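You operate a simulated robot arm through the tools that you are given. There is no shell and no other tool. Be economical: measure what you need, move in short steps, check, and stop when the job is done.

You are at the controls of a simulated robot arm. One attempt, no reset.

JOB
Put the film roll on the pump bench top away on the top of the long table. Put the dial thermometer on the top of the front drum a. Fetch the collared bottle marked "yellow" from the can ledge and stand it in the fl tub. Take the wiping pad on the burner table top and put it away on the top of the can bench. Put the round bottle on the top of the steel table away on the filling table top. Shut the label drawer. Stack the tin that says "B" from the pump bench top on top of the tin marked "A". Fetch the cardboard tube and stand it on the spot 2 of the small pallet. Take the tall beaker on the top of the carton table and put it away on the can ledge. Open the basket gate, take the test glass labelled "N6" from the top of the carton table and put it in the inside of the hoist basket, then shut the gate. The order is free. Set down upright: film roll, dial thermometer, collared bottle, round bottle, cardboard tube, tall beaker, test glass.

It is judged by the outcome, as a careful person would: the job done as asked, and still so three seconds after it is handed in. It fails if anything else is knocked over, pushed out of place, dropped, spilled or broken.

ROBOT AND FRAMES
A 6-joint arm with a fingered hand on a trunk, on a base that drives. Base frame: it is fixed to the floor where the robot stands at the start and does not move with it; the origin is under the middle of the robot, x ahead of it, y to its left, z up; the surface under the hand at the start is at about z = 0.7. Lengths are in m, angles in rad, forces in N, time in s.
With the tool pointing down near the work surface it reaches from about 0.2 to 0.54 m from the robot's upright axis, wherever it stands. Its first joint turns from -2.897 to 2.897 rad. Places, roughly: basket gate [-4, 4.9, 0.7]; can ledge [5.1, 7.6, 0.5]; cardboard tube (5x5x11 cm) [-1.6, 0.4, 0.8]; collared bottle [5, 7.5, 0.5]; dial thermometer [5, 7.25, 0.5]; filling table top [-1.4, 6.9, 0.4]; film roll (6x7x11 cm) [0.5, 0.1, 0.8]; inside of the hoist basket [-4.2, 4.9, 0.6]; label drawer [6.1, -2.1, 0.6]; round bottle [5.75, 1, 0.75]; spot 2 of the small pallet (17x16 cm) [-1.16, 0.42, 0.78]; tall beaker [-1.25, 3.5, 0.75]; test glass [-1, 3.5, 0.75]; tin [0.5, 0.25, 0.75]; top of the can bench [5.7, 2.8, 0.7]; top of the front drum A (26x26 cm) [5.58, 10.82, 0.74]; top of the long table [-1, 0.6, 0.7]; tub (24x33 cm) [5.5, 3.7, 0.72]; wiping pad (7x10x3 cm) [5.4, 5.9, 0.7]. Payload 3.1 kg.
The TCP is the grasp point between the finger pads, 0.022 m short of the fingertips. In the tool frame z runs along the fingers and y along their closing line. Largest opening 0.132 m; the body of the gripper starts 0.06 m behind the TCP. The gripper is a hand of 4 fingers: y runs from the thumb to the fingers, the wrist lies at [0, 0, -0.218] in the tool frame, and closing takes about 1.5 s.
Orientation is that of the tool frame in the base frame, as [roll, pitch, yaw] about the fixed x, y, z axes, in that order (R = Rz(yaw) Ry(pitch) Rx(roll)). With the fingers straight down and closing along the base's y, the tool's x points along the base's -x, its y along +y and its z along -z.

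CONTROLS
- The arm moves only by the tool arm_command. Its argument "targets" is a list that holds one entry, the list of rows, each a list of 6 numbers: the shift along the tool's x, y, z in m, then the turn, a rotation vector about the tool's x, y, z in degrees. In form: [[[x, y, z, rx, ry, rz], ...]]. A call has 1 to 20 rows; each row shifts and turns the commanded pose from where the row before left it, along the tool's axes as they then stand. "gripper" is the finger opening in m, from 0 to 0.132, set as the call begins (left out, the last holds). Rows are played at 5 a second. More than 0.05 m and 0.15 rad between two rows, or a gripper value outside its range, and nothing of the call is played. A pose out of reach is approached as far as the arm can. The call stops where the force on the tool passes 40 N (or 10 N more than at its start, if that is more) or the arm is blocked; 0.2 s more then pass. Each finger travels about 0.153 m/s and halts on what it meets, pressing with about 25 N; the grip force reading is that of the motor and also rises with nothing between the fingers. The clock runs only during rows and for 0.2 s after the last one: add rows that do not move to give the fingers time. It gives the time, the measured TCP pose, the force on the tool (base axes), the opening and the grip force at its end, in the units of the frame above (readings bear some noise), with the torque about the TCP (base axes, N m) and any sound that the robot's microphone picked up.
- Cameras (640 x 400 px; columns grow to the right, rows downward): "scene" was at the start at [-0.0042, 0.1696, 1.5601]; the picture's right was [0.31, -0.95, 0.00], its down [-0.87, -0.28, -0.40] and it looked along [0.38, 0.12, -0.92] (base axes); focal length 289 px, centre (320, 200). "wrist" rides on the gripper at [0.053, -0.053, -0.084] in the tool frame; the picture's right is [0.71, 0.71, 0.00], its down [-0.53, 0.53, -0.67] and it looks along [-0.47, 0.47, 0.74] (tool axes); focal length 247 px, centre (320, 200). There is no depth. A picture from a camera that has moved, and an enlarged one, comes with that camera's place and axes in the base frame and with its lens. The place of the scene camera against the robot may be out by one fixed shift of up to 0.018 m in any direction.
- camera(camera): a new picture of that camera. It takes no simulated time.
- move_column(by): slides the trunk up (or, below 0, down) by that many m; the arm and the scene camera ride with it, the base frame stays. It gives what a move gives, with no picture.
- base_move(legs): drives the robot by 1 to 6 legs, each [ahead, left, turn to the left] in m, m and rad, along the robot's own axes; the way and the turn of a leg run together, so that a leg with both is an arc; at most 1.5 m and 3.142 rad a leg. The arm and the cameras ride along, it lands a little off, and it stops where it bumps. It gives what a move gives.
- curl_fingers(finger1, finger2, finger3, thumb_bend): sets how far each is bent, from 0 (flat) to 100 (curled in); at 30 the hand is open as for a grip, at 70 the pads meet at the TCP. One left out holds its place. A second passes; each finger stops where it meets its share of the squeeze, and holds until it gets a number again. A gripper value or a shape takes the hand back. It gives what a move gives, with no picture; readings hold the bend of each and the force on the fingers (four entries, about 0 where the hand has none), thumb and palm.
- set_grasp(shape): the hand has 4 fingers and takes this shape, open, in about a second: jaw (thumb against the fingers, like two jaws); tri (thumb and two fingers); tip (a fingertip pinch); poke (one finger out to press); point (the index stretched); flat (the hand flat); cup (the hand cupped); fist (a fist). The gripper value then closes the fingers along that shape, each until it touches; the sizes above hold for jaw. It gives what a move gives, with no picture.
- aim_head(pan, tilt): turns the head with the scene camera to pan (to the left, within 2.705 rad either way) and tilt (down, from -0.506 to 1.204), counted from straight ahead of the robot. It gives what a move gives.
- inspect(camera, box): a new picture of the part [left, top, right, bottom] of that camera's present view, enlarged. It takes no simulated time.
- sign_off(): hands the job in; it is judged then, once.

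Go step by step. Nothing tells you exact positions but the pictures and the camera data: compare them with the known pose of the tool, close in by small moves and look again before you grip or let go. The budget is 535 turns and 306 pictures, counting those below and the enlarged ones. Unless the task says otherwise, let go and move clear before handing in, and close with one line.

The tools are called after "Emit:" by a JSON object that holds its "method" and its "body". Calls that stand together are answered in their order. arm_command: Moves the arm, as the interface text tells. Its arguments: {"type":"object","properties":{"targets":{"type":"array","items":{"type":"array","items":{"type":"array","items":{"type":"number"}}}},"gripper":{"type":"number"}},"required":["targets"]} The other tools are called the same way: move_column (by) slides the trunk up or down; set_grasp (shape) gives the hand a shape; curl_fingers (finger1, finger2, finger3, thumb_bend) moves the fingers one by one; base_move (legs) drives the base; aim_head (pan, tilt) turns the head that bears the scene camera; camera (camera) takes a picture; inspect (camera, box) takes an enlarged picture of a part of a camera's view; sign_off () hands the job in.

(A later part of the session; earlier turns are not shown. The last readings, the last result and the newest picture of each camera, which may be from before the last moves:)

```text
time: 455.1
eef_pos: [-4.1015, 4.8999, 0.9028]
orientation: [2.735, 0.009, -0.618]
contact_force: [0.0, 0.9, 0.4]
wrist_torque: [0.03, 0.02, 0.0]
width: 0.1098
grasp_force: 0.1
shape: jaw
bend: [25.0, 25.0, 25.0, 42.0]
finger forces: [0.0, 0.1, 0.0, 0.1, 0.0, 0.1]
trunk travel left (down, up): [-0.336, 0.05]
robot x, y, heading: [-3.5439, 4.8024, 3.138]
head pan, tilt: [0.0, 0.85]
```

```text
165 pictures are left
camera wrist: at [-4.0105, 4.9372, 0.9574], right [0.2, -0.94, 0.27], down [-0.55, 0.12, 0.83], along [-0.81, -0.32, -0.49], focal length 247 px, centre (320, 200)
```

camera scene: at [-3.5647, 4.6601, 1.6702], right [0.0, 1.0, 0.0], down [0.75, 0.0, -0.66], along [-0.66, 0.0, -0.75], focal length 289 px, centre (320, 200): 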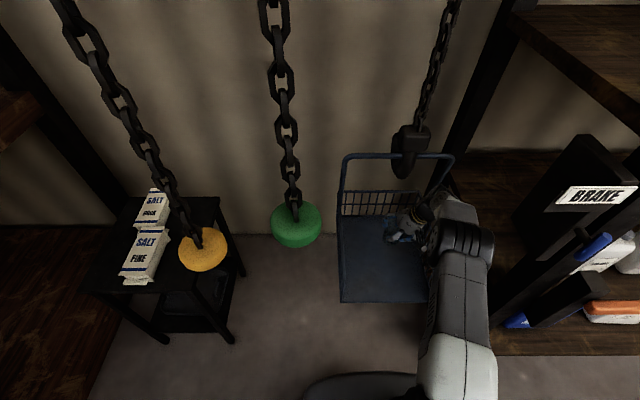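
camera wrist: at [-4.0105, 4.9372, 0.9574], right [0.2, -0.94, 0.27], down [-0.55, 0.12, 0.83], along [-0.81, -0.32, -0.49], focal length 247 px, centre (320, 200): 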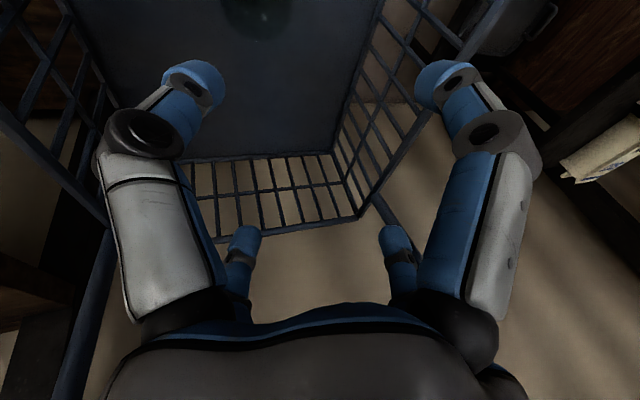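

N6 stands inside. Retract over the open front, level the hand and close the fingers for pushing the gate.

Emit:
{"method": "arm_command", "body": {"targets": [[[0.0349, -0.0201, -0.0163, 0, 0, 0], [0.0349, -0.0201, -0.0163, 0, 0, 0], [0.0349, -0.0201, -0.0163, 0, 0, 0], [0.0349, -0.0201, -0.0163, 0, 0, 0], [0.0349, -0.0201, -0.0163, 0, 0, 0], [0.0349, -0.0201, -0.0163, 0, 0, 0], [0.0349, -0.0201, -0.0163, 0, 0, 0], [0, 0, 0, 7.75, 0, -5], [0, 0, 0, 7.75, 0, -5], [0, 0, 0, 7.75, 0, -5]]], "gripper": 0.0}}

Emit:
{"method": "camera", "body": {"camera": "scene"}}

```text
refused: row 8 steps farther than a row can; nothing moved
```

```text
164 pictures are left
camera scene: at [-3.5631, 4.6605, 1.6685], right [0.0, 1.0, 0.0], down [0.75, 0.0, -0.66], along [-0.66, 0.0, -0.75], focal length 289 px, centre (320, 200)
```

scene: 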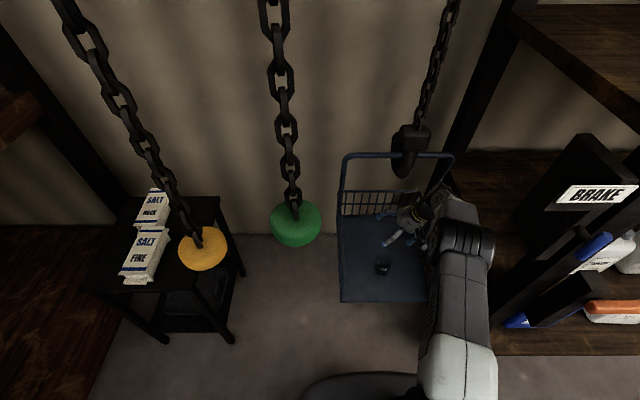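

Emit:
{"method": "arm_command", "body": {"targets": [[[0.0349, -0.0201, -0.0163, 0, 0, 0], [0.0349, -0.0201, -0.0163, 0, 0, 0], [0.0349, -0.0201, -0.0163, 0, 0, 0], [0.0349, -0.0201, -0.0163, 0, 0, 0], [0.0349, -0.0201, -0.0163, 0, 0, 0], [0.0349, -0.0201, -0.0163, 0, 0, 0], [0.0349, -0.0201, -0.0163, 0, 0, 0], [0, 0, 0, 7.7, 0, 0], [0, 0, 0, 7.7, 0, 0], [0, 0, 0, 7.7, 0, 0], [0, 0, 0, 0, 0, -7], [0, 0, 0, 0, 0, -7], [0, 0, 0, 0, 0, -7]]], "gripper": 0.0}}

Emit:
{"method": "camera", "body": {"camera": "scene"}}

```text
time: 457.9
eef_pos: [-3.8026, 4.9008, 0.9511]
orientation: [3.084, 0.019, -0.25]
contact_force: [0.4, -0.3, -0.3]
wrist_torque: [0.0, -0.03, 0.01]
width: 0.0004
grasp_force: 24.9
shape: jaw
bend: [70.0, 70.0, 70.0, 70.0]
finger forces: [0.1, 0.0, 0.0, 0.1, 0.0, 0.1]
out of reach, approached as far as the arm can: row 10
trunk travel left (down, up): [-0.336, 0.05]
robot x, y, heading: [-3.5444, 4.8039, 3.135]
head pan, tilt: [0.0, 0.85]
```

```text
163 pictures are left
camera scene: at [-3.5631, 4.6606, 1.6682], right [0.0, 1.0, 0.0], down [0.75, 0.0, -0.66], along [-0.66, 0.0, -0.75], focal length 289 px, centre (320, 200)
```

scene: 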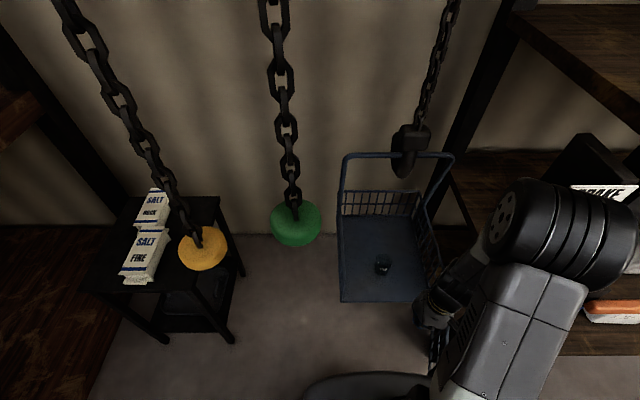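

Emit:
{"method": "base_move", "body": {"legs": [[-0.2, 0, 0]]}}

Emit:
{"method": "arm_command", "body": {"targets": [[[-0.0306, -0.0276, 0, 3.3, 1.09, 0], [-0.0306, -0.0276, 0, 0, 0, 0], [-0.0306, -0.0276, 0, 0, 0, 0], [-0.0306, -0.0276, 0, 0, 0, 0], [-0.0306, -0.0276, 0, 0, 0, 0], [-0.0306, -0.0276, 0, 0, 0, 0], [-0.0306, -0.0276, 0, 0, 0, 0]]]}}

Emit:
{"method": "camera", "body": {"camera": "scene"}}

Emit:
{"method": "camera", "body": {"camera": "wrist"}}

```text
time: 459.5
eef_pos: [-3.6018, 4.9009, 0.949]
orientation: [3.081, 0.021, -0.249]
contact_force: [1.0, -0.5, 0.4]
wrist_torque: [-0.01, 0.02, 0.01]
width: 0.0
grasp_force: 24.7
shape: jaw
bend: [70.0, 70.0, 70.0, 70.0]
finger forces: [0.1, 0.0, 0.0, 0.0, 0.0, 0.0]
trunk travel left (down, up): [-0.336, 0.05]
robot x, y, heading: [-3.3426, 4.802, 3.138]
head pan, tilt: [0.0, 0.85]
```

```text
time: 461.1
eef_pos: [-3.7633, 5.1435, 0.9471]
orientation: [3.139, -0.002, -0.249]
contact_force: [0.3, 0.3, 0.6]
wrist_torque: [-0.02, -0.04, 0.04]
width: 0.0
grasp_force: 24.5
shape: jaw
bend: [70.0, 70.0, 70.0, 70.0]
finger forces: [0.0, 0.0, 0.1, 0.0, 0.1, 0.0]
trunk travel left (down, up): [-0.336, 0.05]
robot x, y, heading: [-3.3415, 4.8028, 3.143]
head pan, tilt: [0.0, 0.85]
```

```text
162 pictures are left
camera scene: at [-3.3633, 4.6611, 1.6683], right [0.0, 1.0, 0.0], down [0.75, 0.0, -0.66], along [-0.66, 0.0, -0.75], focal length 289 px, centre (320, 200)
```

scene: 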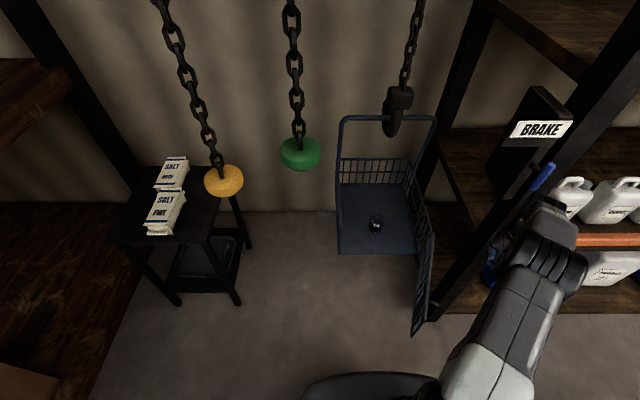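

```text
161 pictures are left
camera wrist: at [-3.6974, 5.1828, 1.0301], right [0.51, -0.86, 0.0], down [-0.64, -0.38, 0.67], along [-0.57, -0.34, -0.74], focal length 247 px, centre (320, 200)
```

wrist: 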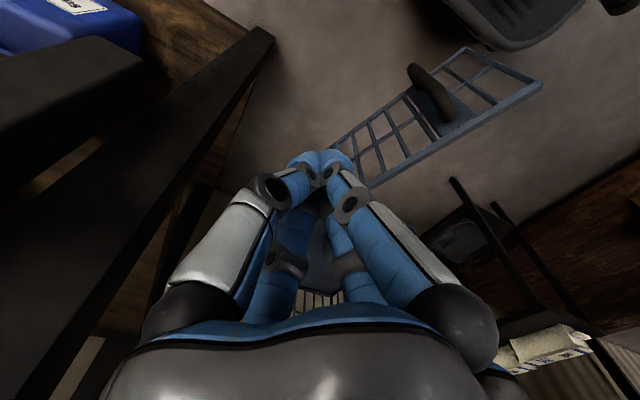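

The gate stands at ≈70°. Descend on its outer side and sweep it closed along its arc.

Emit:
{"method": "arm_command", "body": {"targets": [[[0, 0, 0.0414, 0, 0, 0], [0, 0, 0.0414, 0, 0, 0], [0, 0, 0.0414, 0, 0, 0], [0, 0, 0.0414, 0, 0, 0], [0, 0, 0.0414, 0, 0, 0], [0.0017, 0.0289, 0, 0, 0, 0], [0.0017, 0.0289, 0, 0, 0, 0], [0.0017, 0.0289, 0, 0, 0, 0], [0.0017, 0.0289, 0, 0, 0, 0], [-0.0027, 0.0247, 0, 0, 0, 0], [-0.0027, 0.0247, 0, 0, 0, 0], [-0.0027, 0.0247, 0, 0, 0, 0], [-0.011, 0.0204, 0, 0, 0, 0], [-0.011, 0.0204, 0, 0, 0, 0], [-0.011, 0.0204, 0, 0, 0, 0]]]}}

Emit:
{"method": "camera", "body": {"camera": "scene"}}

Emit:
{"method": "camera", "body": {"camera": "wrist"}}

```text
time: 464.3
eef_pos: [-3.8364, 4.8889, 0.7667]
orientation: [3.141, 0.002, -0.252]
contact_force: [-0.3, -0.1, -0.1]
wrist_torque: [-0.02, 0.0, 0.02]
width: 0.0
grasp_force: 24.9
shape: jaw
bend: [70.0, 70.0, 70.0, 70.0]
finger forces: [0.0, 0.0, 0.0, 0.1, 0.0, 0.0]
out of reach, approached as far as the arm can: row 4, 5, 6
trunk travel left (down, up): [-0.336, 0.05]
robot x, y, heading: [-3.3432, 4.7996, 3.138]
head pan, tilt: [0.0, 0.85]
```

```text
160 pictures are left
camera scene: at [-3.3628, 4.6594, 1.6682], right [0.0, 1.0, 0.0], down [0.75, 0.0, -0.66], along [-0.66, 0.0, -0.75], focal length 289 px, centre (320, 200)
```

scene: 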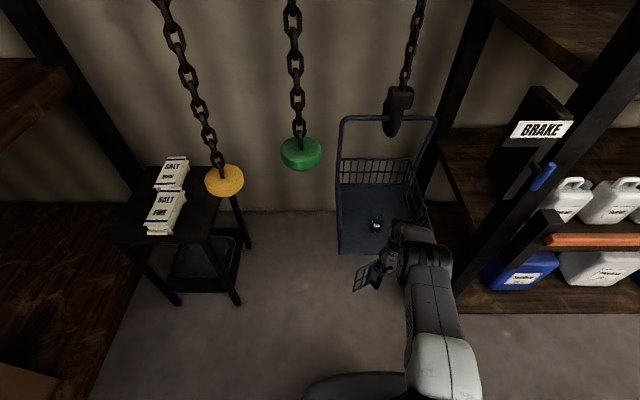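

```text
159 pictures are left
camera wrist: at [-3.7717, 4.9286, 0.8497], right [0.51, -0.86, 0.0], down [-0.64, -0.38, 0.67], along [-0.58, -0.34, -0.74], focal length 247 px, centre (320, 200)
```

wrist: 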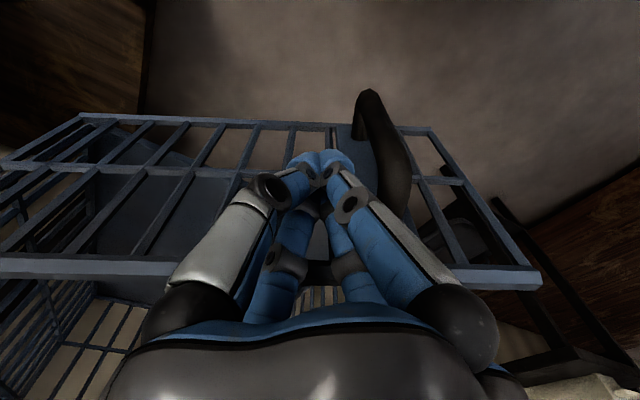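

Good, gate about 35° from shut. Lower slightly and use the base to push the rest.

Emit:
{"method": "move_column", "body": {"by": -0.03}}

Emit:
{"method": "base_move", "body": {"legs": [[0.09, 0, 0]]}}

Emit:
{"method": "camera", "body": {"camera": "wrist"}}

Emit:
{"method": "camera", "body": {"camera": "scene"}}

```text
time: 465.1
eef_pos: [-3.8363, 4.891, 0.7358]
orientation: [3.141, 0.004, -0.251]
contact_force: [0.2, 0.6, 0.2]
wrist_torque: [-0.01, -0.05, -0.02]
width: 0.0002
grasp_force: 24.4
shape: jaw
bend: [70.0, 70.0, 70.0, 70.0]
finger forces: [0.0, 0.0, 0.1, 0.0, 0.1, 0.0]
trunk travel left (down, up): [-0.306, 0.08]
robot x, y, heading: [-3.3445, 4.8052, 3.137]
head pan, tilt: [0.0, 0.85]
```

```text
time: 466.1
eef_pos: [-3.9272, 4.8906, 0.7359]
orientation: [3.141, 0.001, -0.254]
contact_force: [3.4, -0.4, 2.0]
wrist_torque: [0.02, 0.21, -0.03]
width: 0.0
grasp_force: 25.1
shape: jaw
bend: [70.0, 70.0, 70.0, 70.0]
finger forces: [0.0, 0.1, 3.4, 0.0, 0.0, 0.0]
trunk travel left (down, up): [-0.306, 0.08]
robot x, y, heading: [-3.4347, 4.8029, 3.135]
head pan, tilt: [0.0, 0.85]
```

```text
158 pictures are left
camera wrist: at [-3.8617, 4.9302, 0.8191], right [0.51, -0.86, 0.0], down [-0.64, -0.38, 0.67], along [-0.58, -0.34, -0.74], focal length 247 px, centre (320, 200)
```

wrist: 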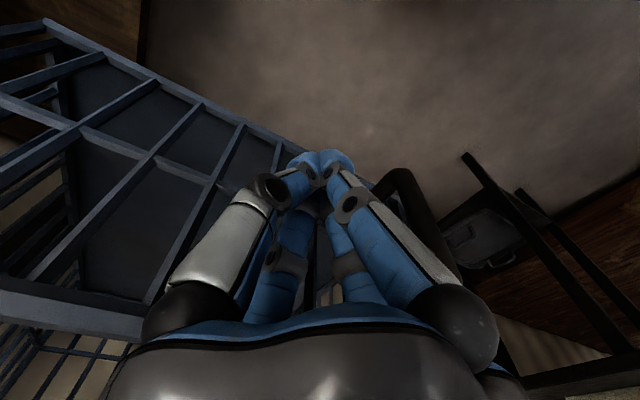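

```text
157 pictures are left
camera scene: at [-3.4539, 4.6602, 1.6377], right [0.0, 1.0, 0.0], down [0.75, 0.0, -0.66], along [-0.66, 0.0, -0.75], focal length 289 px, centre (320, 200)
```

scene: 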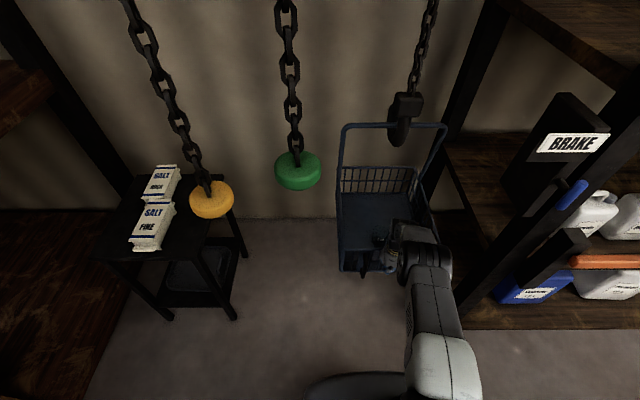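

Emit:
{"method": "arm_command", "body": {"targets": [[[-0.00775, 0.002, 0, 0, 0, 0], [-0.00775, 0.002, 0, 0, 0, 0], [-0.00775, 0.002, 0, 0, 0, 0], [-0.00775, 0.002, 0, 0, 0, 0]]]}}

Emit:
{"method": "camera", "body": {"camera": "wrist"}}

```text
time: 466.6
eef_pos: [-3.925, 4.8913, 0.7343]
orientation: [-3.139, -0.02, -0.254]
contact_force: [23.2, -1.5, 12.7]
wrist_torque: [0.17, 1.76, -0.2]
width: 0.0
grasp_force: 25.2
shape: jaw
bend: [70.0, 70.0, 70.0, 70.0]
finger forces: [0.1, 0.0, 25.6, 0.0, 0.0, 0.0]
trunk travel left (down, up): [-0.306, 0.08]
robot x, y, heading: [-3.432, 4.8043, 3.137]
head pan, tilt: [0.0, 0.85]
stopped in row 2: the force on the tool passed its limit at 48 N (the readings are from after the stop); the commanded pose is now the measured one
```

```text
156 pictures are left
camera wrist: at [-3.862, 4.9302, 0.8193], right [0.51, -0.86, 0.01], down [-0.65, -0.37, 0.66], along [-0.56, -0.34, -0.75], focal length 247 px, centre (320, 200)
```

wrist: 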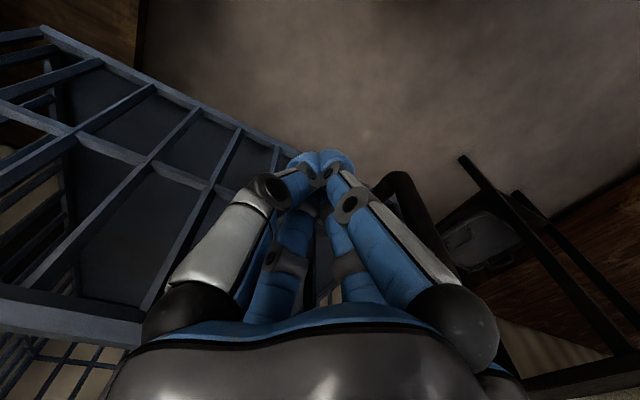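

Firm stop: gate shut. Retract and verify.

Emit:
{"method": "base_move", "body": {"legs": [[-0.15, 0, 0]]}}

Emit:
{"method": "arm_command", "body": {"targets": [[[0, 0, -0.04, 0, 0, 0], [0, -0.03, -0.04, 0, 0, 0], [0, -0.04, -0.02, 0, 0, 0], [0, -0.04, -0.02, 0, 0, 0], [0, -0.04, -0.02, 0, 0, 0]]], "gripper": 0.132}}

Emit:
{"method": "inspect", "body": {"camera": "scene", "box": [280, 80, 480, 300]}}

```text
time: 468.0
eef_pos: [-3.7839, 4.8898, 0.7343]
orientation: [-3.141, -0.015, -0.254]
contact_force: [0.6, 0.2, 0.5]
wrist_torque: [0.0, 0.0, -0.03]
width: 0.0
grasp_force: 24.8
shape: jaw
bend: [70.0, 70.0, 70.0, 70.0]
finger forces: [0.0, 0.1, 0.0, 0.0, 0.0, 0.0]
trunk travel left (down, up): [-0.306, 0.08]
robot x, y, heading: [-3.2862, 4.8021, 3.135]
head pan, tilt: [0.0, 0.85]
```

```text
time: 469.2
eef_pos: [-3.7483, 5.0372, 0.873]
orientation: [3.141, -0.017, -0.252]
contact_force: [-0.6, -0.1, -0.6]
wrist_torque: [0.0, 0.01, -0.01]
width: 0.1319
grasp_force: 0.1
shape: jaw
bend: [30.0, 30.0, 30.0, 30.0]
finger forces: [0.0, 0.1, 0.0, 0.0, 0.0, 0.0]
trunk travel left (down, up): [-0.306, 0.08]
robot x, y, heading: [-3.2849, 4.8006, 3.134]
head pan, tilt: [0.0, 0.85]
```

```text
1.82 times, centred on (380, 190) of scene
camera zoom: at [-3.3049, 4.6607, 1.6378], right [0.0, 1.0, 0.0], down [0.75, 0.0, -0.66], along [-0.66, 0.0, -0.75], focal length 525 px, centre (211, 218)
```

zoom: 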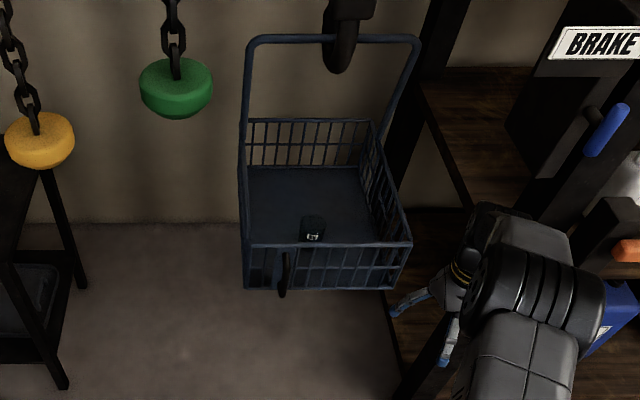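

Gate shut with N6 upright inside. Next the beaker: it's best reached from the west side of the carton table. I'll drive there facing south and look at the ladder clearance.

Emit:
{"method": "base_move", "body": {"legs": [[0, 0.68, 0], [-1.1, 0, 0], [0, 0, 1.58]]}}

Emit:
{"method": "aim_head", "body": {"pan": 0.2, "tilt": 0.8}}

Emit:
{"method": "camera", "body": {"camera": "scene"}}

```text
time: 482.0
eef_pos: [-2.4354, 3.6513, 0.8734]
orientation: [3.141, -0.016, 1.31]
contact_force: [-0.3, 0.7, -0.3]
wrist_torque: [0.0, 0.03, -0.03]
width: 0.1321
grasp_force: 0.0
shape: jaw
bend: [30.0, 30.0, 30.0, 30.0]
finger forces: [0.1, 0.0, 0.0, 0.0, 0.0, 0.0]
trunk travel left (down, up): [-0.306, 0.08]
robot x, y, heading: [-2.1978, 4.111, -1.581]
head pan, tilt: [0.0, 0.85]
```

```text
time: 482.7
eef_pos: [-2.4361, 3.6523, 0.8742]
orientation: [-3.14, -0.016, 1.312]
contact_force: [-0.2, -0.2, -0.7]
wrist_torque: [-0.02, 0.01, 0.0]
width: 0.1321
grasp_force: 0.0
shape: jaw
bend: [30.0, 30.0, 30.0, 30.0]
finger forces: [0.1, 0.1, 0.1, 0.0, 0.0, 0.0]
trunk travel left (down, up): [-0.306, 0.08]
robot x, y, heading: [-2.2061, 4.1143, -1.583]
head pan, tilt: [0.201, 0.799]
```

```text
154 pictures are left
camera scene: at [-2.0368, 4.0952, 1.6418], right [-0.98, -0.19, 0.0], down [-0.14, 0.7, -0.7], along [0.13, -0.68, -0.72], focal length 289 px, centre (320, 200)
```

scene: 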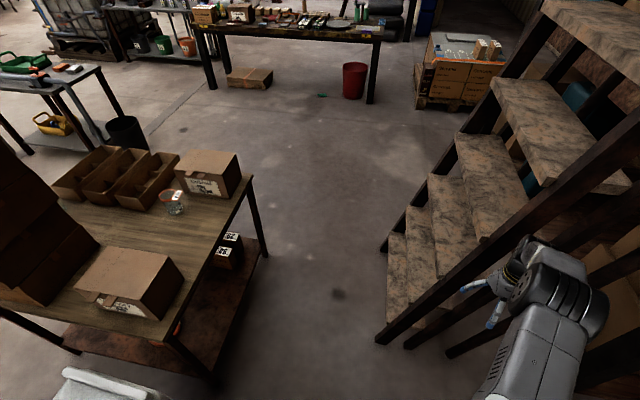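

The passage is ~0.73 m wide (stairs at x≤-2.25, table edge -1.515). First swing the arm to the left-front and turn the hand.

Emit:
{"method": "arm_command", "body": {"targets": [[[0.0223, 0.036, -0.007, 0, -0.9, 0], [0.0223, 0.036, -0.007, 0, 0, 0], [0.0223, 0.036, -0.007, 0, 0, 0], [0.0223, 0.036, -0.007, 0, 0, 0], [0.0223, 0.036, -0.007, 0, 0, 0], [0.0223, 0.036, -0.007, 0, 0, 0], [0.0223, 0.036, -0.007, 0, 0, 0], [0.0223, 0.036, -0.007, 0, 0, 0], [0.0223, 0.036, -0.007, 0, 0, 0], [0.0223, 0.036, -0.007, 0, 0, 0], [0.0223, 0.036, -0.007, 0, 0, 0], [0.0223, 0.036, -0.007, 0, 0, 0]]]}}

Emit:
{"method": "arm_command", "body": {"targets": [[[0, 0, 0, 0, 0, -8], [0, 0, 0, 0, 0, -8], [0, 0, 0, 0, 0, -8], [0, 0, 0, 0, 0, -8], [0, 0, 0, 0, 0, -8], [0, 0, 0, 0, 0, -8], [0, 0, 0, 0, 0, -8], [0, 0, 0, 0, 0, -8], [0, 0, 0, 0, 0, -8], [0, 0, 0, 0, 0, -8]]]}}

```text
time: 485.3
eef_pos: [-1.9482, 3.8005, 0.9586]
orientation: [-3.14, 0.002, 1.31]
contact_force: [-0.1, -0.1, 1.2]
wrist_torque: [-0.02, -0.01, -0.02]
width: 0.1318
grasp_force: 0.2
shape: jaw
bend: [30.0, 30.0, 30.0, 30.0]
finger forces: [0.0, 0.1, 0.1, 0.0, 0.0, 0.0]
trunk travel left (down, up): [-0.306, 0.08]
robot x, y, heading: [-2.1993, 4.1119, -1.582]
head pan, tilt: [0.201, 0.799]
```

```text
time: 487.5
eef_pos: [-1.9486, 3.799, 0.9575]
orientation: [-3.141, -0.003, 2.709]
contact_force: [-0.5, 0.7, 1.0]
wrist_torque: [0.01, -0.01, 0.0]
width: 0.1317
grasp_force: 0.0
shape: jaw
bend: [30.0, 30.0, 30.0, 30.0]
finger forces: [0.0, 0.0, 0.1, 0.0, 0.0, 0.0]
trunk travel left (down, up): [-0.306, 0.08]
robot x, y, heading: [-2.1998, 4.1131, -1.581]
head pan, tilt: [0.201, 0.799]
```

Emit:
{"method": "arm_command", "body": {"targets": [[[0, 0, 0, 0, -8, 0], [0, 0, 0, 0, -8, 0], [0, 0, 0, 0, -8, 0]]]}}

Emit:
{"method": "base_move", "body": {"legs": [[0.1, 0.25, 0.01], [0.3, 0.07, 0], [0.13, 0.05, 0]]}}

Emit:
{"method": "aim_head", "body": {"pan": 0.9, "tilt": 0.9}}

Emit:
{"method": "camera", "body": {"camera": "scene"}}

Emit:
{"method": "camera", "body": {"camera": "wrist"}}

```text
time: 488.3
eef_pos: [-1.9358, 3.791, 0.9786]
orientation: [-3.141, 0.402, 2.702]
contact_force: [0.2, 0.7, 0.0]
wrist_torque: [-0.02, 0.0, 0.01]
width: 0.132
grasp_force: 0.0
shape: jaw
bend: [30.0, 30.0, 30.0, 30.0]
finger forces: [0.0, 0.0, 0.1, 0.0, 0.0, 0.0]
out of reach, approached as far as the arm can: row 3
trunk travel left (down, up): [-0.306, 0.08]
robot x, y, heading: [-2.1973, 4.1125, -1.575]
head pan, tilt: [0.201, 0.799]
```

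```text
time: 492.8
eef_pos: [-1.5615, 3.258, 0.9771]
orientation: [3.139, 0.403, 2.717]
contact_force: [0.5, 0.0, -0.4]
wrist_torque: [0.0, -0.03, -0.01]
width: 0.1319
grasp_force: 0.1
shape: jaw
bend: [30.0, 30.0, 30.0, 30.0]
finger forces: [0.1, 0.0, 0.1, 0.0, 0.0, 0.0]
trunk travel left (down, up): [-0.306, 0.08]
robot x, y, heading: [-1.8264, 3.577, -1.567]
head pan, tilt: [0.201, 0.799]
```

```text
time: 493.9
eef_pos: [-1.5622, 3.2583, 0.9787]
orientation: [3.139, 0.402, 2.718]
contact_force: [-0.8, -0.1, -0.2]
wrist_torque: [0.01, -0.01, 0.0]
width: 0.1321
grasp_force: 0.1
shape: jaw
bend: [30.0, 30.0, 30.0, 30.0]
finger forces: [0.0, 0.0, 0.0, 0.0, 0.0, 0.0]
trunk travel left (down, up): [-0.306, 0.08]
robot x, y, heading: [-1.8301, 3.5766, -1.572]
head pan, tilt: [0.901, 0.901]
```

```text
153 pictures are left
camera scene: at [-1.6246, 3.5949, 1.6338], right [-0.62, -0.78, 0.0], down [-0.61, 0.49, -0.62], along [0.49, -0.39, -0.78], focal length 289 px, centre (320, 200)
```

scene: 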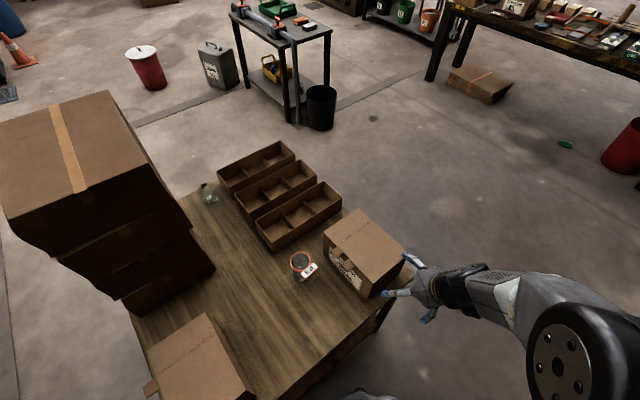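

```text
152 pictures are left
camera wrist: at [-1.6581, 3.2439, 1.0333], right [-0.3, 0.91, -0.28], down [0.42, 0.39, 0.82], along [0.86, 0.13, -0.5], focal length 247 px, centre (320, 200)
```

wrist: 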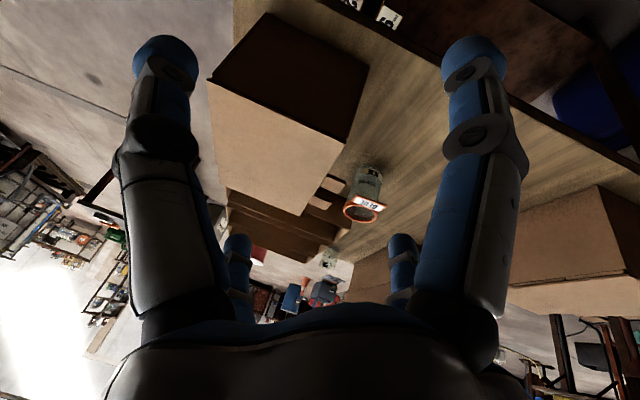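

Emit:
{"method": "inspect", "body": {"camera": "scene", "box": [180, 150, 350, 300]}}

Emit:
{"method": "inspect", "body": {"camera": "wrist", "box": [290, 140, 420, 290]}}

```text
2.67 times, centred on (265, 225) of scene
camera zoom: at [-1.6246, 3.5949, 1.6338], right [-0.62, -0.78, 0.0], down [-0.61, 0.49, -0.62], along [0.49, -0.39, -0.78], focal length 770 px, centre (467, 133)
```

zoom: 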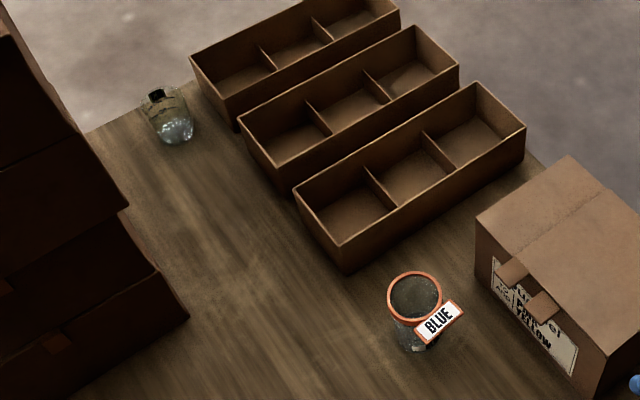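

```text
2.67 times, centred on (355, 215) of wrist
camera zoom: at [-1.6581, 3.2439, 1.0333], right [-0.3, 0.91, -0.28], down [0.42, 0.39, 0.82], along [0.86, 0.13, -0.5], focal length 659 px, centre (227, 160)
```

zoom: 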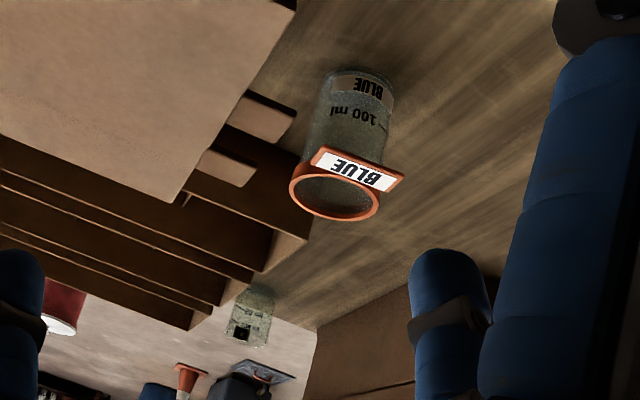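

Beaker "BLUE" at (-1.27, 3.38), rim ≈0.80, tag pointing west between my finger directions. Lower the trunk a bit and move above it.

Emit:
{"method": "move_column", "body": {"by": -0.1}}

Emit:
{"method": "arm_command", "body": {"targets": [[[-0.0295, 0.0331, 0.0094, 0, 0, 0], [-0.0295, 0.0331, 0.0094, 0, 0, 0], [-0.0295, 0.0331, 0.0094, 0, 0, 0], [-0.0295, 0.0331, 0.0094, 0, 0, 0], [-0.0295, 0.0331, 0.0094, 0, 0, 0], [-0.0295, 0.0331, 0.0094, 0, 0, 0], [-0.0295, 0.0331, 0.0094, 0, 0, 0], [0, 0, 0, 0, 0, 0]]]}}

Emit:
{"method": "camera", "body": {"camera": "wrist"}}

Emit:
{"method": "camera", "body": {"camera": "scene"}}

```text
time: 495.2
eef_pos: [-1.5621, 3.2587, 0.8776]
orientation: [-3.141, 0.403, 2.716]
contact_force: [0.8, -0.5, -1.0]
wrist_torque: [0.03, -0.04, 0.01]
width: 0.1319
grasp_force: 0.1
shape: jaw
bend: [30.0, 30.0, 30.0, 30.0]
finger forces: [0.0, 0.1, 0.1, 0.0, 0.0, 0.1]
trunk travel left (down, up): [-0.206, 0.18]
robot x, y, heading: [-1.8316, 3.5789, -1.565]
head pan, tilt: [0.901, 0.901]
```

```text
time: 497.0
eef_pos: [-1.2703, 3.3821, 0.9002]
orientation: [3.141, 0.404, 2.717]
contact_force: [0.0, -0.2, 0.1]
wrist_torque: [0.02, -0.01, 0.0]
width: 0.1318
grasp_force: 0.1
shape: jaw
bend: [30.0, 30.0, 30.0, 30.0]
finger forces: [0.0, 0.0, 0.0, 0.0, 0.1, 0.0]
trunk travel left (down, up): [-0.206, 0.18]
robot x, y, heading: [-1.8303, 3.5779, -1.569]
head pan, tilt: [0.901, 0.901]
```

```text
149 pictures are left
camera wrist: at [-1.3666, 3.3675, 0.956], right [-0.3, 0.91, -0.28], down [0.42, 0.39, 0.82], along [0.86, 0.13, -0.5], focal length 247 px, centre (320, 200)
```

wrist: 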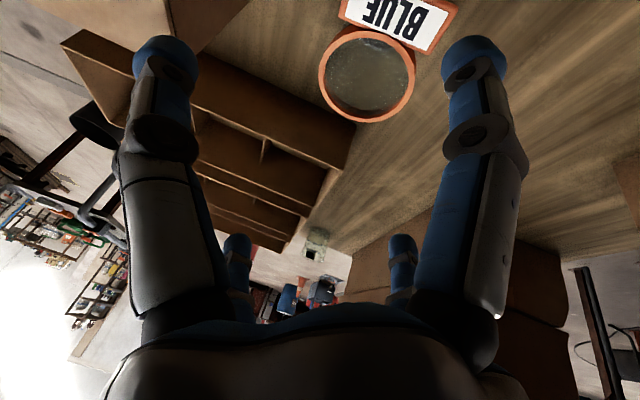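

```text
148 pictures are left
camera scene: at [-1.6252, 3.5951, 1.5342], right [-0.62, -0.79, 0.0], down [-0.62, 0.49, -0.62], along [0.49, -0.38, -0.78], focal length 289 px, centre (320, 200)
```

scene: 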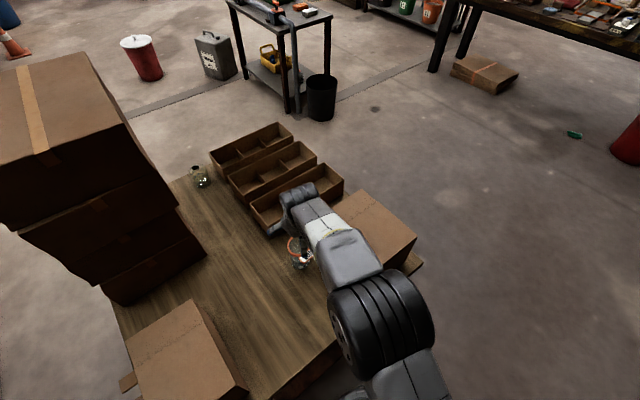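

The tag points ~173° and would meet one finger; rotate the hand about its axis by ~28° so the tag lies midway between two fingers.

Emit:
{"method": "arm_command", "body": {"targets": [[[0, 0, 0, 0, 0, 7], [0, 0, 0, 0, 0, 7], [0, 0, 0, 0, 0, 7], [0, 0, 0, 0, 0, 7], [0, 0, 0, 0, 0, 0]]]}}

Emit:
{"method": "camera", "body": {"camera": "wrist"}}

```text
time: 498.2
eef_pos: [-1.2698, 3.3809, 0.8992]
orientation: [2.943, 0.354, 2.193]
contact_force: [0.0, 0.5, 1.1]
wrist_torque: [0.03, -0.02, 0.02]
width: 0.1318
grasp_force: 0.0
shape: jaw
bend: [30.0, 30.0, 30.0, 30.0]
finger forces: [0.0, 0.0, 0.0, 0.0, 0.0, 0.0]
trunk travel left (down, up): [-0.206, 0.18]
robot x, y, heading: [-1.83, 3.579, -1.565]
head pan, tilt: [0.901, 0.901]
```

```text
147 pictures are left
camera wrist: at [-1.3685, 3.4016, 0.9477], right [0.15, 0.98, -0.11], down [0.45, 0.04, 0.89], along [0.88, -0.18, -0.43], focal length 247 px, centre (320, 200)
```

wrist: 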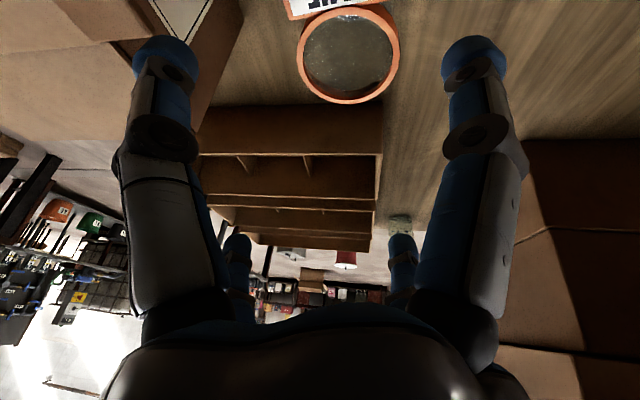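

Emit:
{"method": "move_column", "body": {"by": -0.09}}

Emit:
{"method": "camera", "body": {"camera": "wrist"}}

```text
time: 499.5
eef_pos: [-1.269, 3.3798, 0.81]
orientation: [2.943, 0.353, 2.195]
contact_force: [-0.1, 0.1, -0.9]
wrist_torque: [0.0, -0.02, -0.02]
width: 0.1319
grasp_force: 0.1
shape: jaw
bend: [30.0, 30.0, 30.0, 30.0]
finger forces: [0.1, 0.0, 0.0, 0.0, 0.0, 0.1]
trunk travel left (down, up): [-0.116, 0.27]
robot x, y, heading: [-1.8291, 3.5746, -1.572]
head pan, tilt: [0.901, 0.901]
```

```text
146 pictures are left
camera wrist: at [-1.3686, 3.4016, 0.8579], right [0.15, 0.98, -0.11], down [0.45, 0.04, 0.89], along [0.88, -0.18, -0.43], focal length 247 px, centre (320, 200)
```

wrist: 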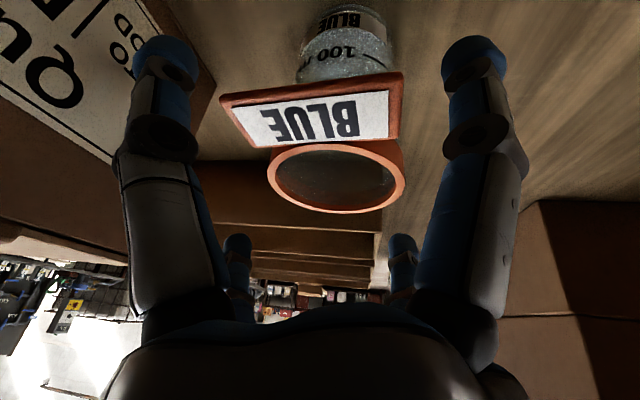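

Tag is wide but its corners lie just inside the finger circle. I'll turn back ~9° to centre it, lower, and close while watching forces.

Emit:
{"method": "arm_command", "body": {"targets": [[[0, 0, 0, 0, 0, -4.5], [0, 0, 0, 0, 0, -4.5], [0, 0, 0, 0, 0, 0]]]}}

Emit:
{"method": "move_column", "body": {"by": -0.04}}

Emit:
{"method": "camera", "body": {"camera": "wrist"}}

```text
time: 500.3
eef_pos: [-1.2697, 3.3806, 0.8107]
orientation: [3.003, 0.38, 2.361]
contact_force: [0.7, 0.1, -0.4]
wrist_torque: [-0.02, -0.04, -0.04]
width: 0.1322
grasp_force: 0.0
shape: jaw
bend: [30.0, 30.0, 30.0, 30.0]
finger forces: [0.1, 0.1, 0.0, 0.0, 0.0, 0.0]
trunk travel left (down, up): [-0.116, 0.27]
robot x, y, heading: [-1.8309, 3.5766, -1.565]
head pan, tilt: [0.901, 0.901]
```

```text
time: 501.1
eef_pos: [-1.2698, 3.3792, 0.77]
orientation: [3.0, 0.382, 2.359]
contact_force: [-2.2, -1.2, 9.6]
wrist_torque: [-0.07, 0.42, 0.03]
width: 0.1316
grasp_force: 0.1
shape: jaw
bend: [30.0, 30.0, 30.0, 30.0]
finger forces: [3.3, 0.1, 0.1, 0.0, 7.1, 0.0]
trunk travel left (down, up): [-0.076, 0.31]
robot x, y, heading: [-1.8301, 3.5781, -1.569]
head pan, tilt: [0.901, 0.901]
```

```text
145 pictures are left
camera wrist: at [-1.3696, 3.3896, 0.8201], right [0.0, 0.98, -0.17], down [0.45, 0.15, 0.88], along [0.89, -0.08, -0.45], focal length 247 px, centre (320, 200)
```

wrist: 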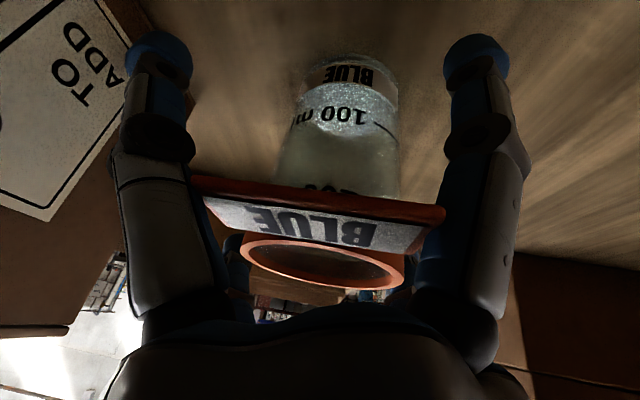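

The tag's ends press both neighbouring fingers. Better: align the tag under finger 1 (splayed open) and pinch the beaker with thumb and finger 2 at right angles to it. Raise and reconfigure.

Emit:
{"method": "move_column", "body": {"by": 0.06}}

Emit:
{"method": "curl_fingers", "body": {"finger1": 3, "finger2": 25, "finger3": 25, "thumb_bend": 25}}

Emit:
{"method": "arm_command", "body": {"targets": [[[0, 0, 0, 0, 0, -7], [0, 0, 0, 0, 0, -7], [0, 0, 0, 0, 0, -7], [0, 0, 0, 0, 0, -7], [0, 0, 0, 0, 0, -7], [0, 0, 0, 0, 0, -7], [0, 0, 0, 0, 0, -6], [0, 0, 0, 0, 0, 0]]]}}

Emit:
{"method": "camera", "body": {"camera": "wrist"}}

```text
time: 502.1
eef_pos: [-1.2686, 3.3815, 0.8303]
orientation: [3.004, 0.381, 2.358]
contact_force: [-0.2, -0.3, -0.1]
wrist_torque: [0.01, 0.0, -0.01]
width: 0.132
grasp_force: 0.2
shape: jaw
bend: [30.0, 30.0, 30.0, 30.0]
finger forces: [0.1, 0.0, 0.0, 0.0, 0.0, 0.1]
trunk travel left (down, up): [-0.136, 0.25]
robot x, y, heading: [-1.8293, 3.5753, -1.569]
head pan, tilt: [0.901, 0.901]
```

```text
time: 503.1
eef_pos: [-1.2697, 3.3803, 0.8306]
orientation: [3.0, 0.379, 2.361]
contact_force: [1.0, -0.6, -0.5]
wrist_torque: [0.0, -0.01, 0.0]
width: 0.1103
grasp_force: 0.1
shape: fingers
bend: [4.0, 25.0, 25.0, 25.0]
finger forces: [0.1, 0.1, 0.0, 0.0, 0.0, 0.0]
trunk travel left (down, up): [-0.136, 0.25]
robot x, y, heading: [-1.8313, 3.5817, -1.568]
head pan, tilt: [0.901, 0.901]
```

```text
time: 504.9
eef_pos: [-1.2687, 3.3796, 0.8298]
orientation: [-2.937, 0.351, -3.021]
contact_force: [0.6, 0.1, -0.8]
wrist_torque: [-0.01, -0.01, 0.02]
width: 0.1104
grasp_force: 0.0
shape: fingers
bend: [4.0, 25.0, 25.0, 25.0]
finger forces: [0.0, 0.1, 0.0, 0.0, 0.1, 0.0]
trunk travel left (down, up): [-0.136, 0.25]
robot x, y, heading: [-1.8312, 3.5735, -1.569]
head pan, tilt: [0.901, 0.901]
```

```text
144 pictures are left
camera wrist: at [-1.3462, 3.3361, 0.8979], right [-0.69, 0.61, -0.38], down [0.23, 0.68, 0.7], along [0.68, 0.4, -0.61], focal length 247 px, centre (320, 200)
```

wrist: 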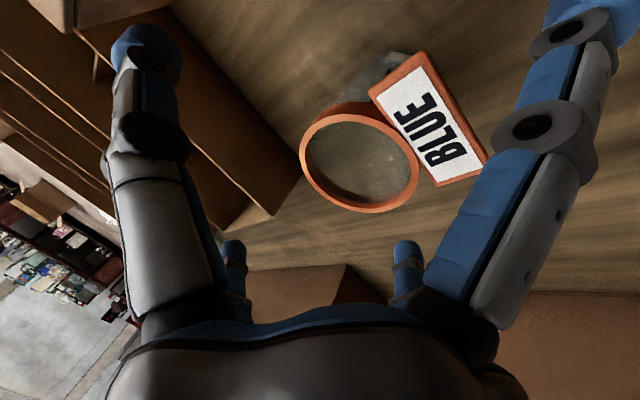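

Emit:
{"method": "arm_command", "body": {"targets": [[[0.0087, 0.0054, -0.0044, 0, 0, 0], [0, 0, 0, 0, 0, 0]]]}}

Emit:
{"method": "move_column", "body": {"by": -0.045}}

Emit:
{"method": "camera", "body": {"camera": "wrist"}}

```text
time: 505.5
eef_pos: [-1.2797, 3.3861, 0.8293]
orientation: [-2.937, 0.352, -3.023]
contact_force: [0.7, 0.3, -0.6]
wrist_torque: [0.0, -0.01, 0.06]
width: 0.1105
grasp_force: 0.1
shape: fingers
bend: [4.0, 25.0, 25.0, 25.0]
finger forces: [0.0, 0.0, 0.1, 0.0, 0.1, 0.0]
trunk travel left (down, up): [-0.136, 0.25]
robot x, y, heading: [-1.8306, 3.5798, -1.565]
head pan, tilt: [0.901, 0.901]
```

```text
time: 506.4
eef_pos: [-1.2799, 3.3854, 0.7835]
orientation: [-2.938, 0.351, -3.023]
contact_force: [0.0, -0.1, -0.2]
wrist_torque: [-0.01, 0.02, -0.01]
width: 0.1105
grasp_force: 0.0
shape: fingers
bend: [4.0, 25.0, 25.0, 25.0]
finger forces: [0.0, 0.0, 0.0, 0.0, 0.1, 0.0]
trunk travel left (down, up): [-0.091, 0.295]
robot x, y, heading: [-1.8302, 3.5769, -1.57]
head pan, tilt: [0.901, 0.901]
```

```text
143 pictures are left
camera wrist: at [-1.3562, 3.3414, 0.8522], right [-0.69, 0.61, -0.38], down [0.23, 0.68, 0.7], along [0.69, 0.4, -0.61], focal length 247 px, centre (320, 200)
```

wrist: 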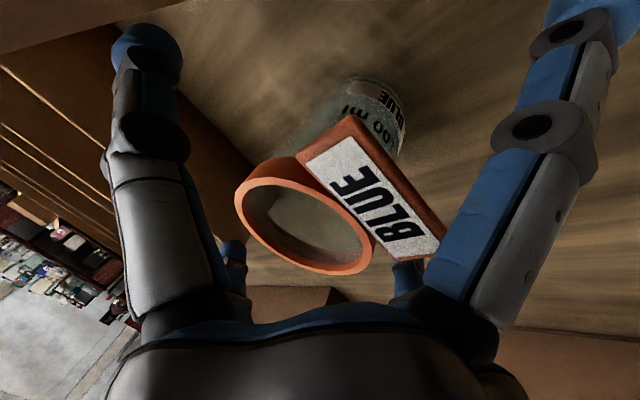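

Emit:
{"method": "move_column", "body": {"by": -0.018}}

Emit:
{"method": "curl_fingers", "body": {"finger2": 70, "thumb_bend": 70}}

Emit:
{"method": "camera", "body": {"camera": "wrist"}}

```text
time: 507.1
eef_pos: [-1.2796, 3.3854, 0.7667]
orientation: [-2.937, 0.349, -3.022]
contact_force: [-0.1, 0.4, 0.3]
wrist_torque: [-0.02, -0.02, 0.04]
width: 0.1105
grasp_force: 0.1
shape: fingers
bend: [4.0, 25.0, 25.0, 25.0]
finger forces: [0.0, 0.0, 0.0, 0.0, 0.1, 0.0]
trunk travel left (down, up): [-0.073, 0.313]
robot x, y, heading: [-1.8326, 3.5774, -1.566]
head pan, tilt: [0.901, 0.901]
```

```text
time: 508.1
eef_pos: [-1.2797, 3.385, 0.7678]
orientation: [-2.937, 0.355, -3.023]
contact_force: [1.8, -3.3, 7.4]
wrist_torque: [0.08, -0.08, 0.02]
width: 0.0879
grasp_force: 11.3
shape: fingers
bend: [4.0, 49.0, 25.0, 60.0]
finger forces: [0.1, 9.8, 0.0, 0.0, 12.8, 0.0]
trunk travel left (down, up): [-0.073, 0.313]
robot x, y, heading: [-1.8328, 3.5807, -1.569]
head pan, tilt: [0.901, 0.901]
```

```text
142 pictures are left
camera wrist: at [-1.3563, 3.3411, 0.8348], right [-0.69, 0.61, -0.38], down [0.23, 0.68, 0.7], along [0.69, 0.4, -0.61], focal length 247 px, centre (320, 200)
```

wrist: 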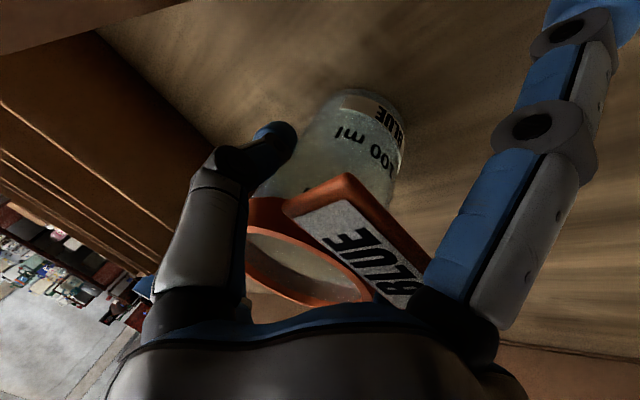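

Emit:
{"method": "move_column", "body": {"by": 0.03}}

Emit:
{"method": "camera", "body": {"camera": "wrist"}}

Emit:
{"method": "camera", "body": {"camera": "scene"}}

```text
time: 508.8
eef_pos: [-1.2795, 3.3849, 0.7964]
orientation: [-2.938, 0.351, -3.022]
contact_force: [0.6, -0.5, -0.5]
wrist_torque: [0.0, -0.02, 0.01]
width: 0.0875
grasp_force: 10.2
shape: fingers
bend: [4.0, 48.0, 25.0, 61.0]
finger forces: [0.1, 10.3, 0.1, 0.0, 10.0, 0.0]
trunk travel left (down, up): [-0.103, 0.283]
robot x, y, heading: [-1.8333, 3.5813, -1.567]
head pan, tilt: [0.901, 0.901]
```

```text
141 pictures are left
camera wrist: at [-1.356, 3.3415, 0.8643], right [-0.69, 0.61, -0.38], down [0.23, 0.68, 0.7], along [0.68, 0.4, -0.61], focal length 247 px, centre (320, 200)
```

wrist: 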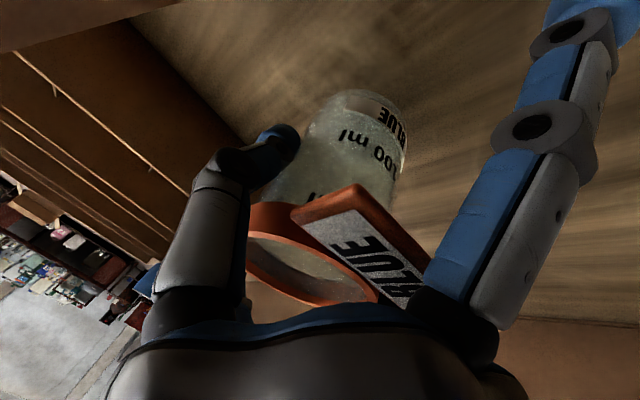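

```text
140 pictures are left
camera scene: at [-1.6243, 3.5951, 1.4312], right [-0.62, -0.79, 0.0], down [-0.62, 0.49, -0.62], along [0.49, -0.38, -0.78], focal length 289 px, centre (320, 200)
```

scene: 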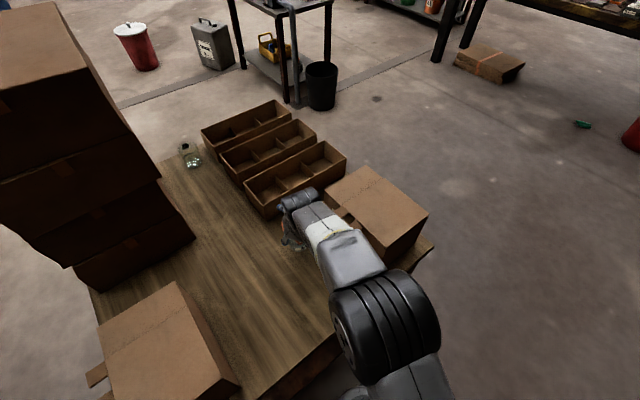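

Lifted fine with the pinch. For a steadier carry I'll let finger 3 touch lightly.

Emit:
{"method": "curl_fingers", "body": {"finger3": 42}}

Emit:
{"method": "camera", "body": {"camera": "wrist"}}

```text
time: 509.8
eef_pos: [-1.2786, 3.386, 0.7969]
orientation: [-2.938, 0.351, -3.022]
contact_force: [0.3, 0.8, -0.7]
wrist_torque: [0.03, -0.03, -0.01]
width: 0.0873
grasp_force: 10.2
shape: fingers
bend: [4.0, 48.0, 42.0, 61.0]
finger forces: [0.1, 10.1, 0.1, 0.1, 10.0, 0.1]
trunk travel left (down, up): [-0.103, 0.283]
robot x, y, heading: [-1.8311, 3.5779, -1.566]
head pan, tilt: [0.901, 0.901]
```

```text
139 pictures are left
camera wrist: at [-1.3561, 3.3414, 0.8645], right [-0.69, 0.61, -0.38], down [0.23, 0.68, 0.7], along [0.69, 0.4, -0.61], focal length 247 px, centre (320, 200)
```

wrist: 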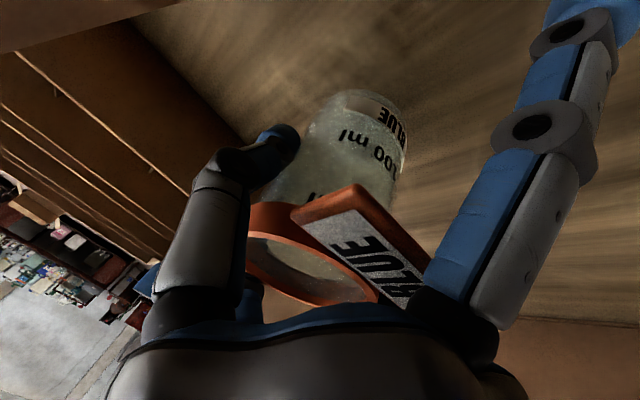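

Raise, then leave south along the corridor, and turn east in the open floor.

Emit:
{"method": "move_column", "body": {"by": 0.22}}

Emit:
{"method": "base_move", "body": {"legs": [[1.25, 0, 0], [0, 0.35, 0], [0, 0, 1.57]]}}

Emit:
{"method": "aim_head", "body": {"pan": 0.3, "tilt": 0.45}}

Emit:
{"method": "camera", "body": {"camera": "scene"}}

Emit:
{"method": "camera", "body": {"camera": "wrist"}}

```text
time: 512.1
eef_pos: [-1.2786, 3.3855, 1.0164]
orientation: [-2.937, 0.35, -3.022]
contact_force: [0.2, 0.0, -1.1]
wrist_torque: [-0.02, 0.0, 0.01]
width: 0.0874
grasp_force: 10.1
shape: fingers
bend: [4.0, 48.0, 42.0, 61.0]
finger forces: [0.0, 10.3, 0.0, 0.1, 9.9, 0.1]
trunk travel left (down, up): [-0.323, 0.063]
robot x, y, heading: [-1.8339, 3.5751, -1.565]
head pan, tilt: [0.901, 0.901]
```

```text
time: 524.0
eef_pos: [-1.2898, 2.8932, 1.0158]
orientation: [-2.937, 0.351, -1.46]
contact_force: [1.2, 0.4, -0.7]
wrist_torque: [0.0, 0.0, -0.03]
width: 0.0868
grasp_force: 10.1
shape: fingers
bend: [4.0, 48.0, 42.0, 61.0]
finger forces: [0.1, 10.1, 0.0, 0.1, 9.9, 0.0]
trunk travel left (down, up): [-0.323, 0.063]
robot x, y, heading: [-1.4871, 2.3468, -0.004]
head pan, tilt: [0.901, 0.901]
```

```text
time: 525.0
eef_pos: [-1.2889, 2.8936, 1.0159]
orientation: [-2.937, 0.351, -1.46]
contact_force: [-0.1, -0.8, -1.2]
wrist_torque: [0.01, -0.01, 0.02]
width: 0.0871
grasp_force: 9.8
shape: fingers
bend: [4.0, 48.0, 42.0, 61.0]
finger forces: [0.0, 10.1, 0.0, 0.0, 9.9, 0.0]
trunk travel left (down, up): [-0.323, 0.063]
robot x, y, heading: [-1.4852, 2.3459, -0.007]
head pan, tilt: [0.3, 0.45]
```

```text
138 pictures are left
camera scene: at [-1.4579, 2.5217, 1.6894], right [0.29, -0.96, 0.0], down [-0.42, -0.13, -0.9], along [0.86, 0.26, -0.44], focal length 289 px, centre (320, 200)
```

scene: 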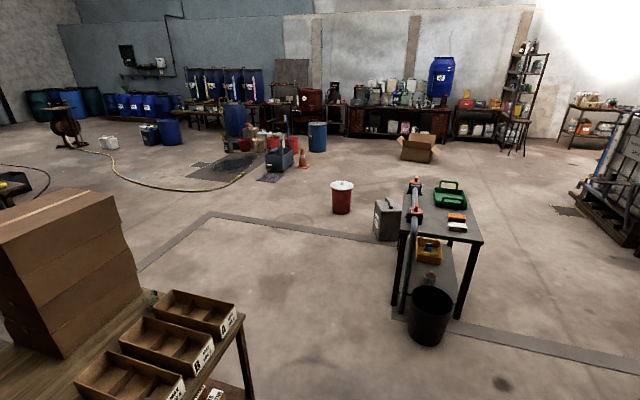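

```text
137 pictures are left
camera wrist: at [-1.2452, 2.8161, 1.0844], right [-0.62, -0.69, -0.38], down [-0.68, 0.23, 0.7], along [-0.39, 0.69, -0.61], focal length 247 px, centre (320, 200)
```

wrist: 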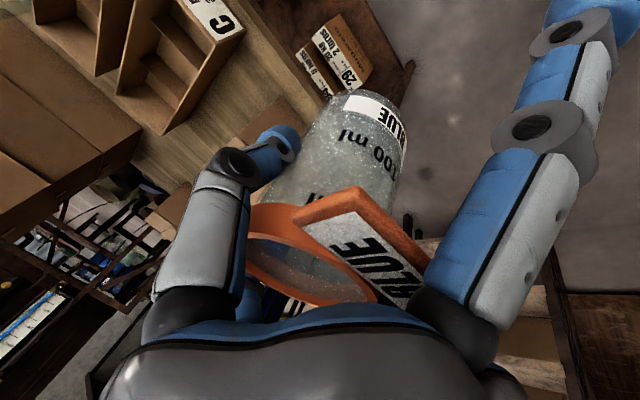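

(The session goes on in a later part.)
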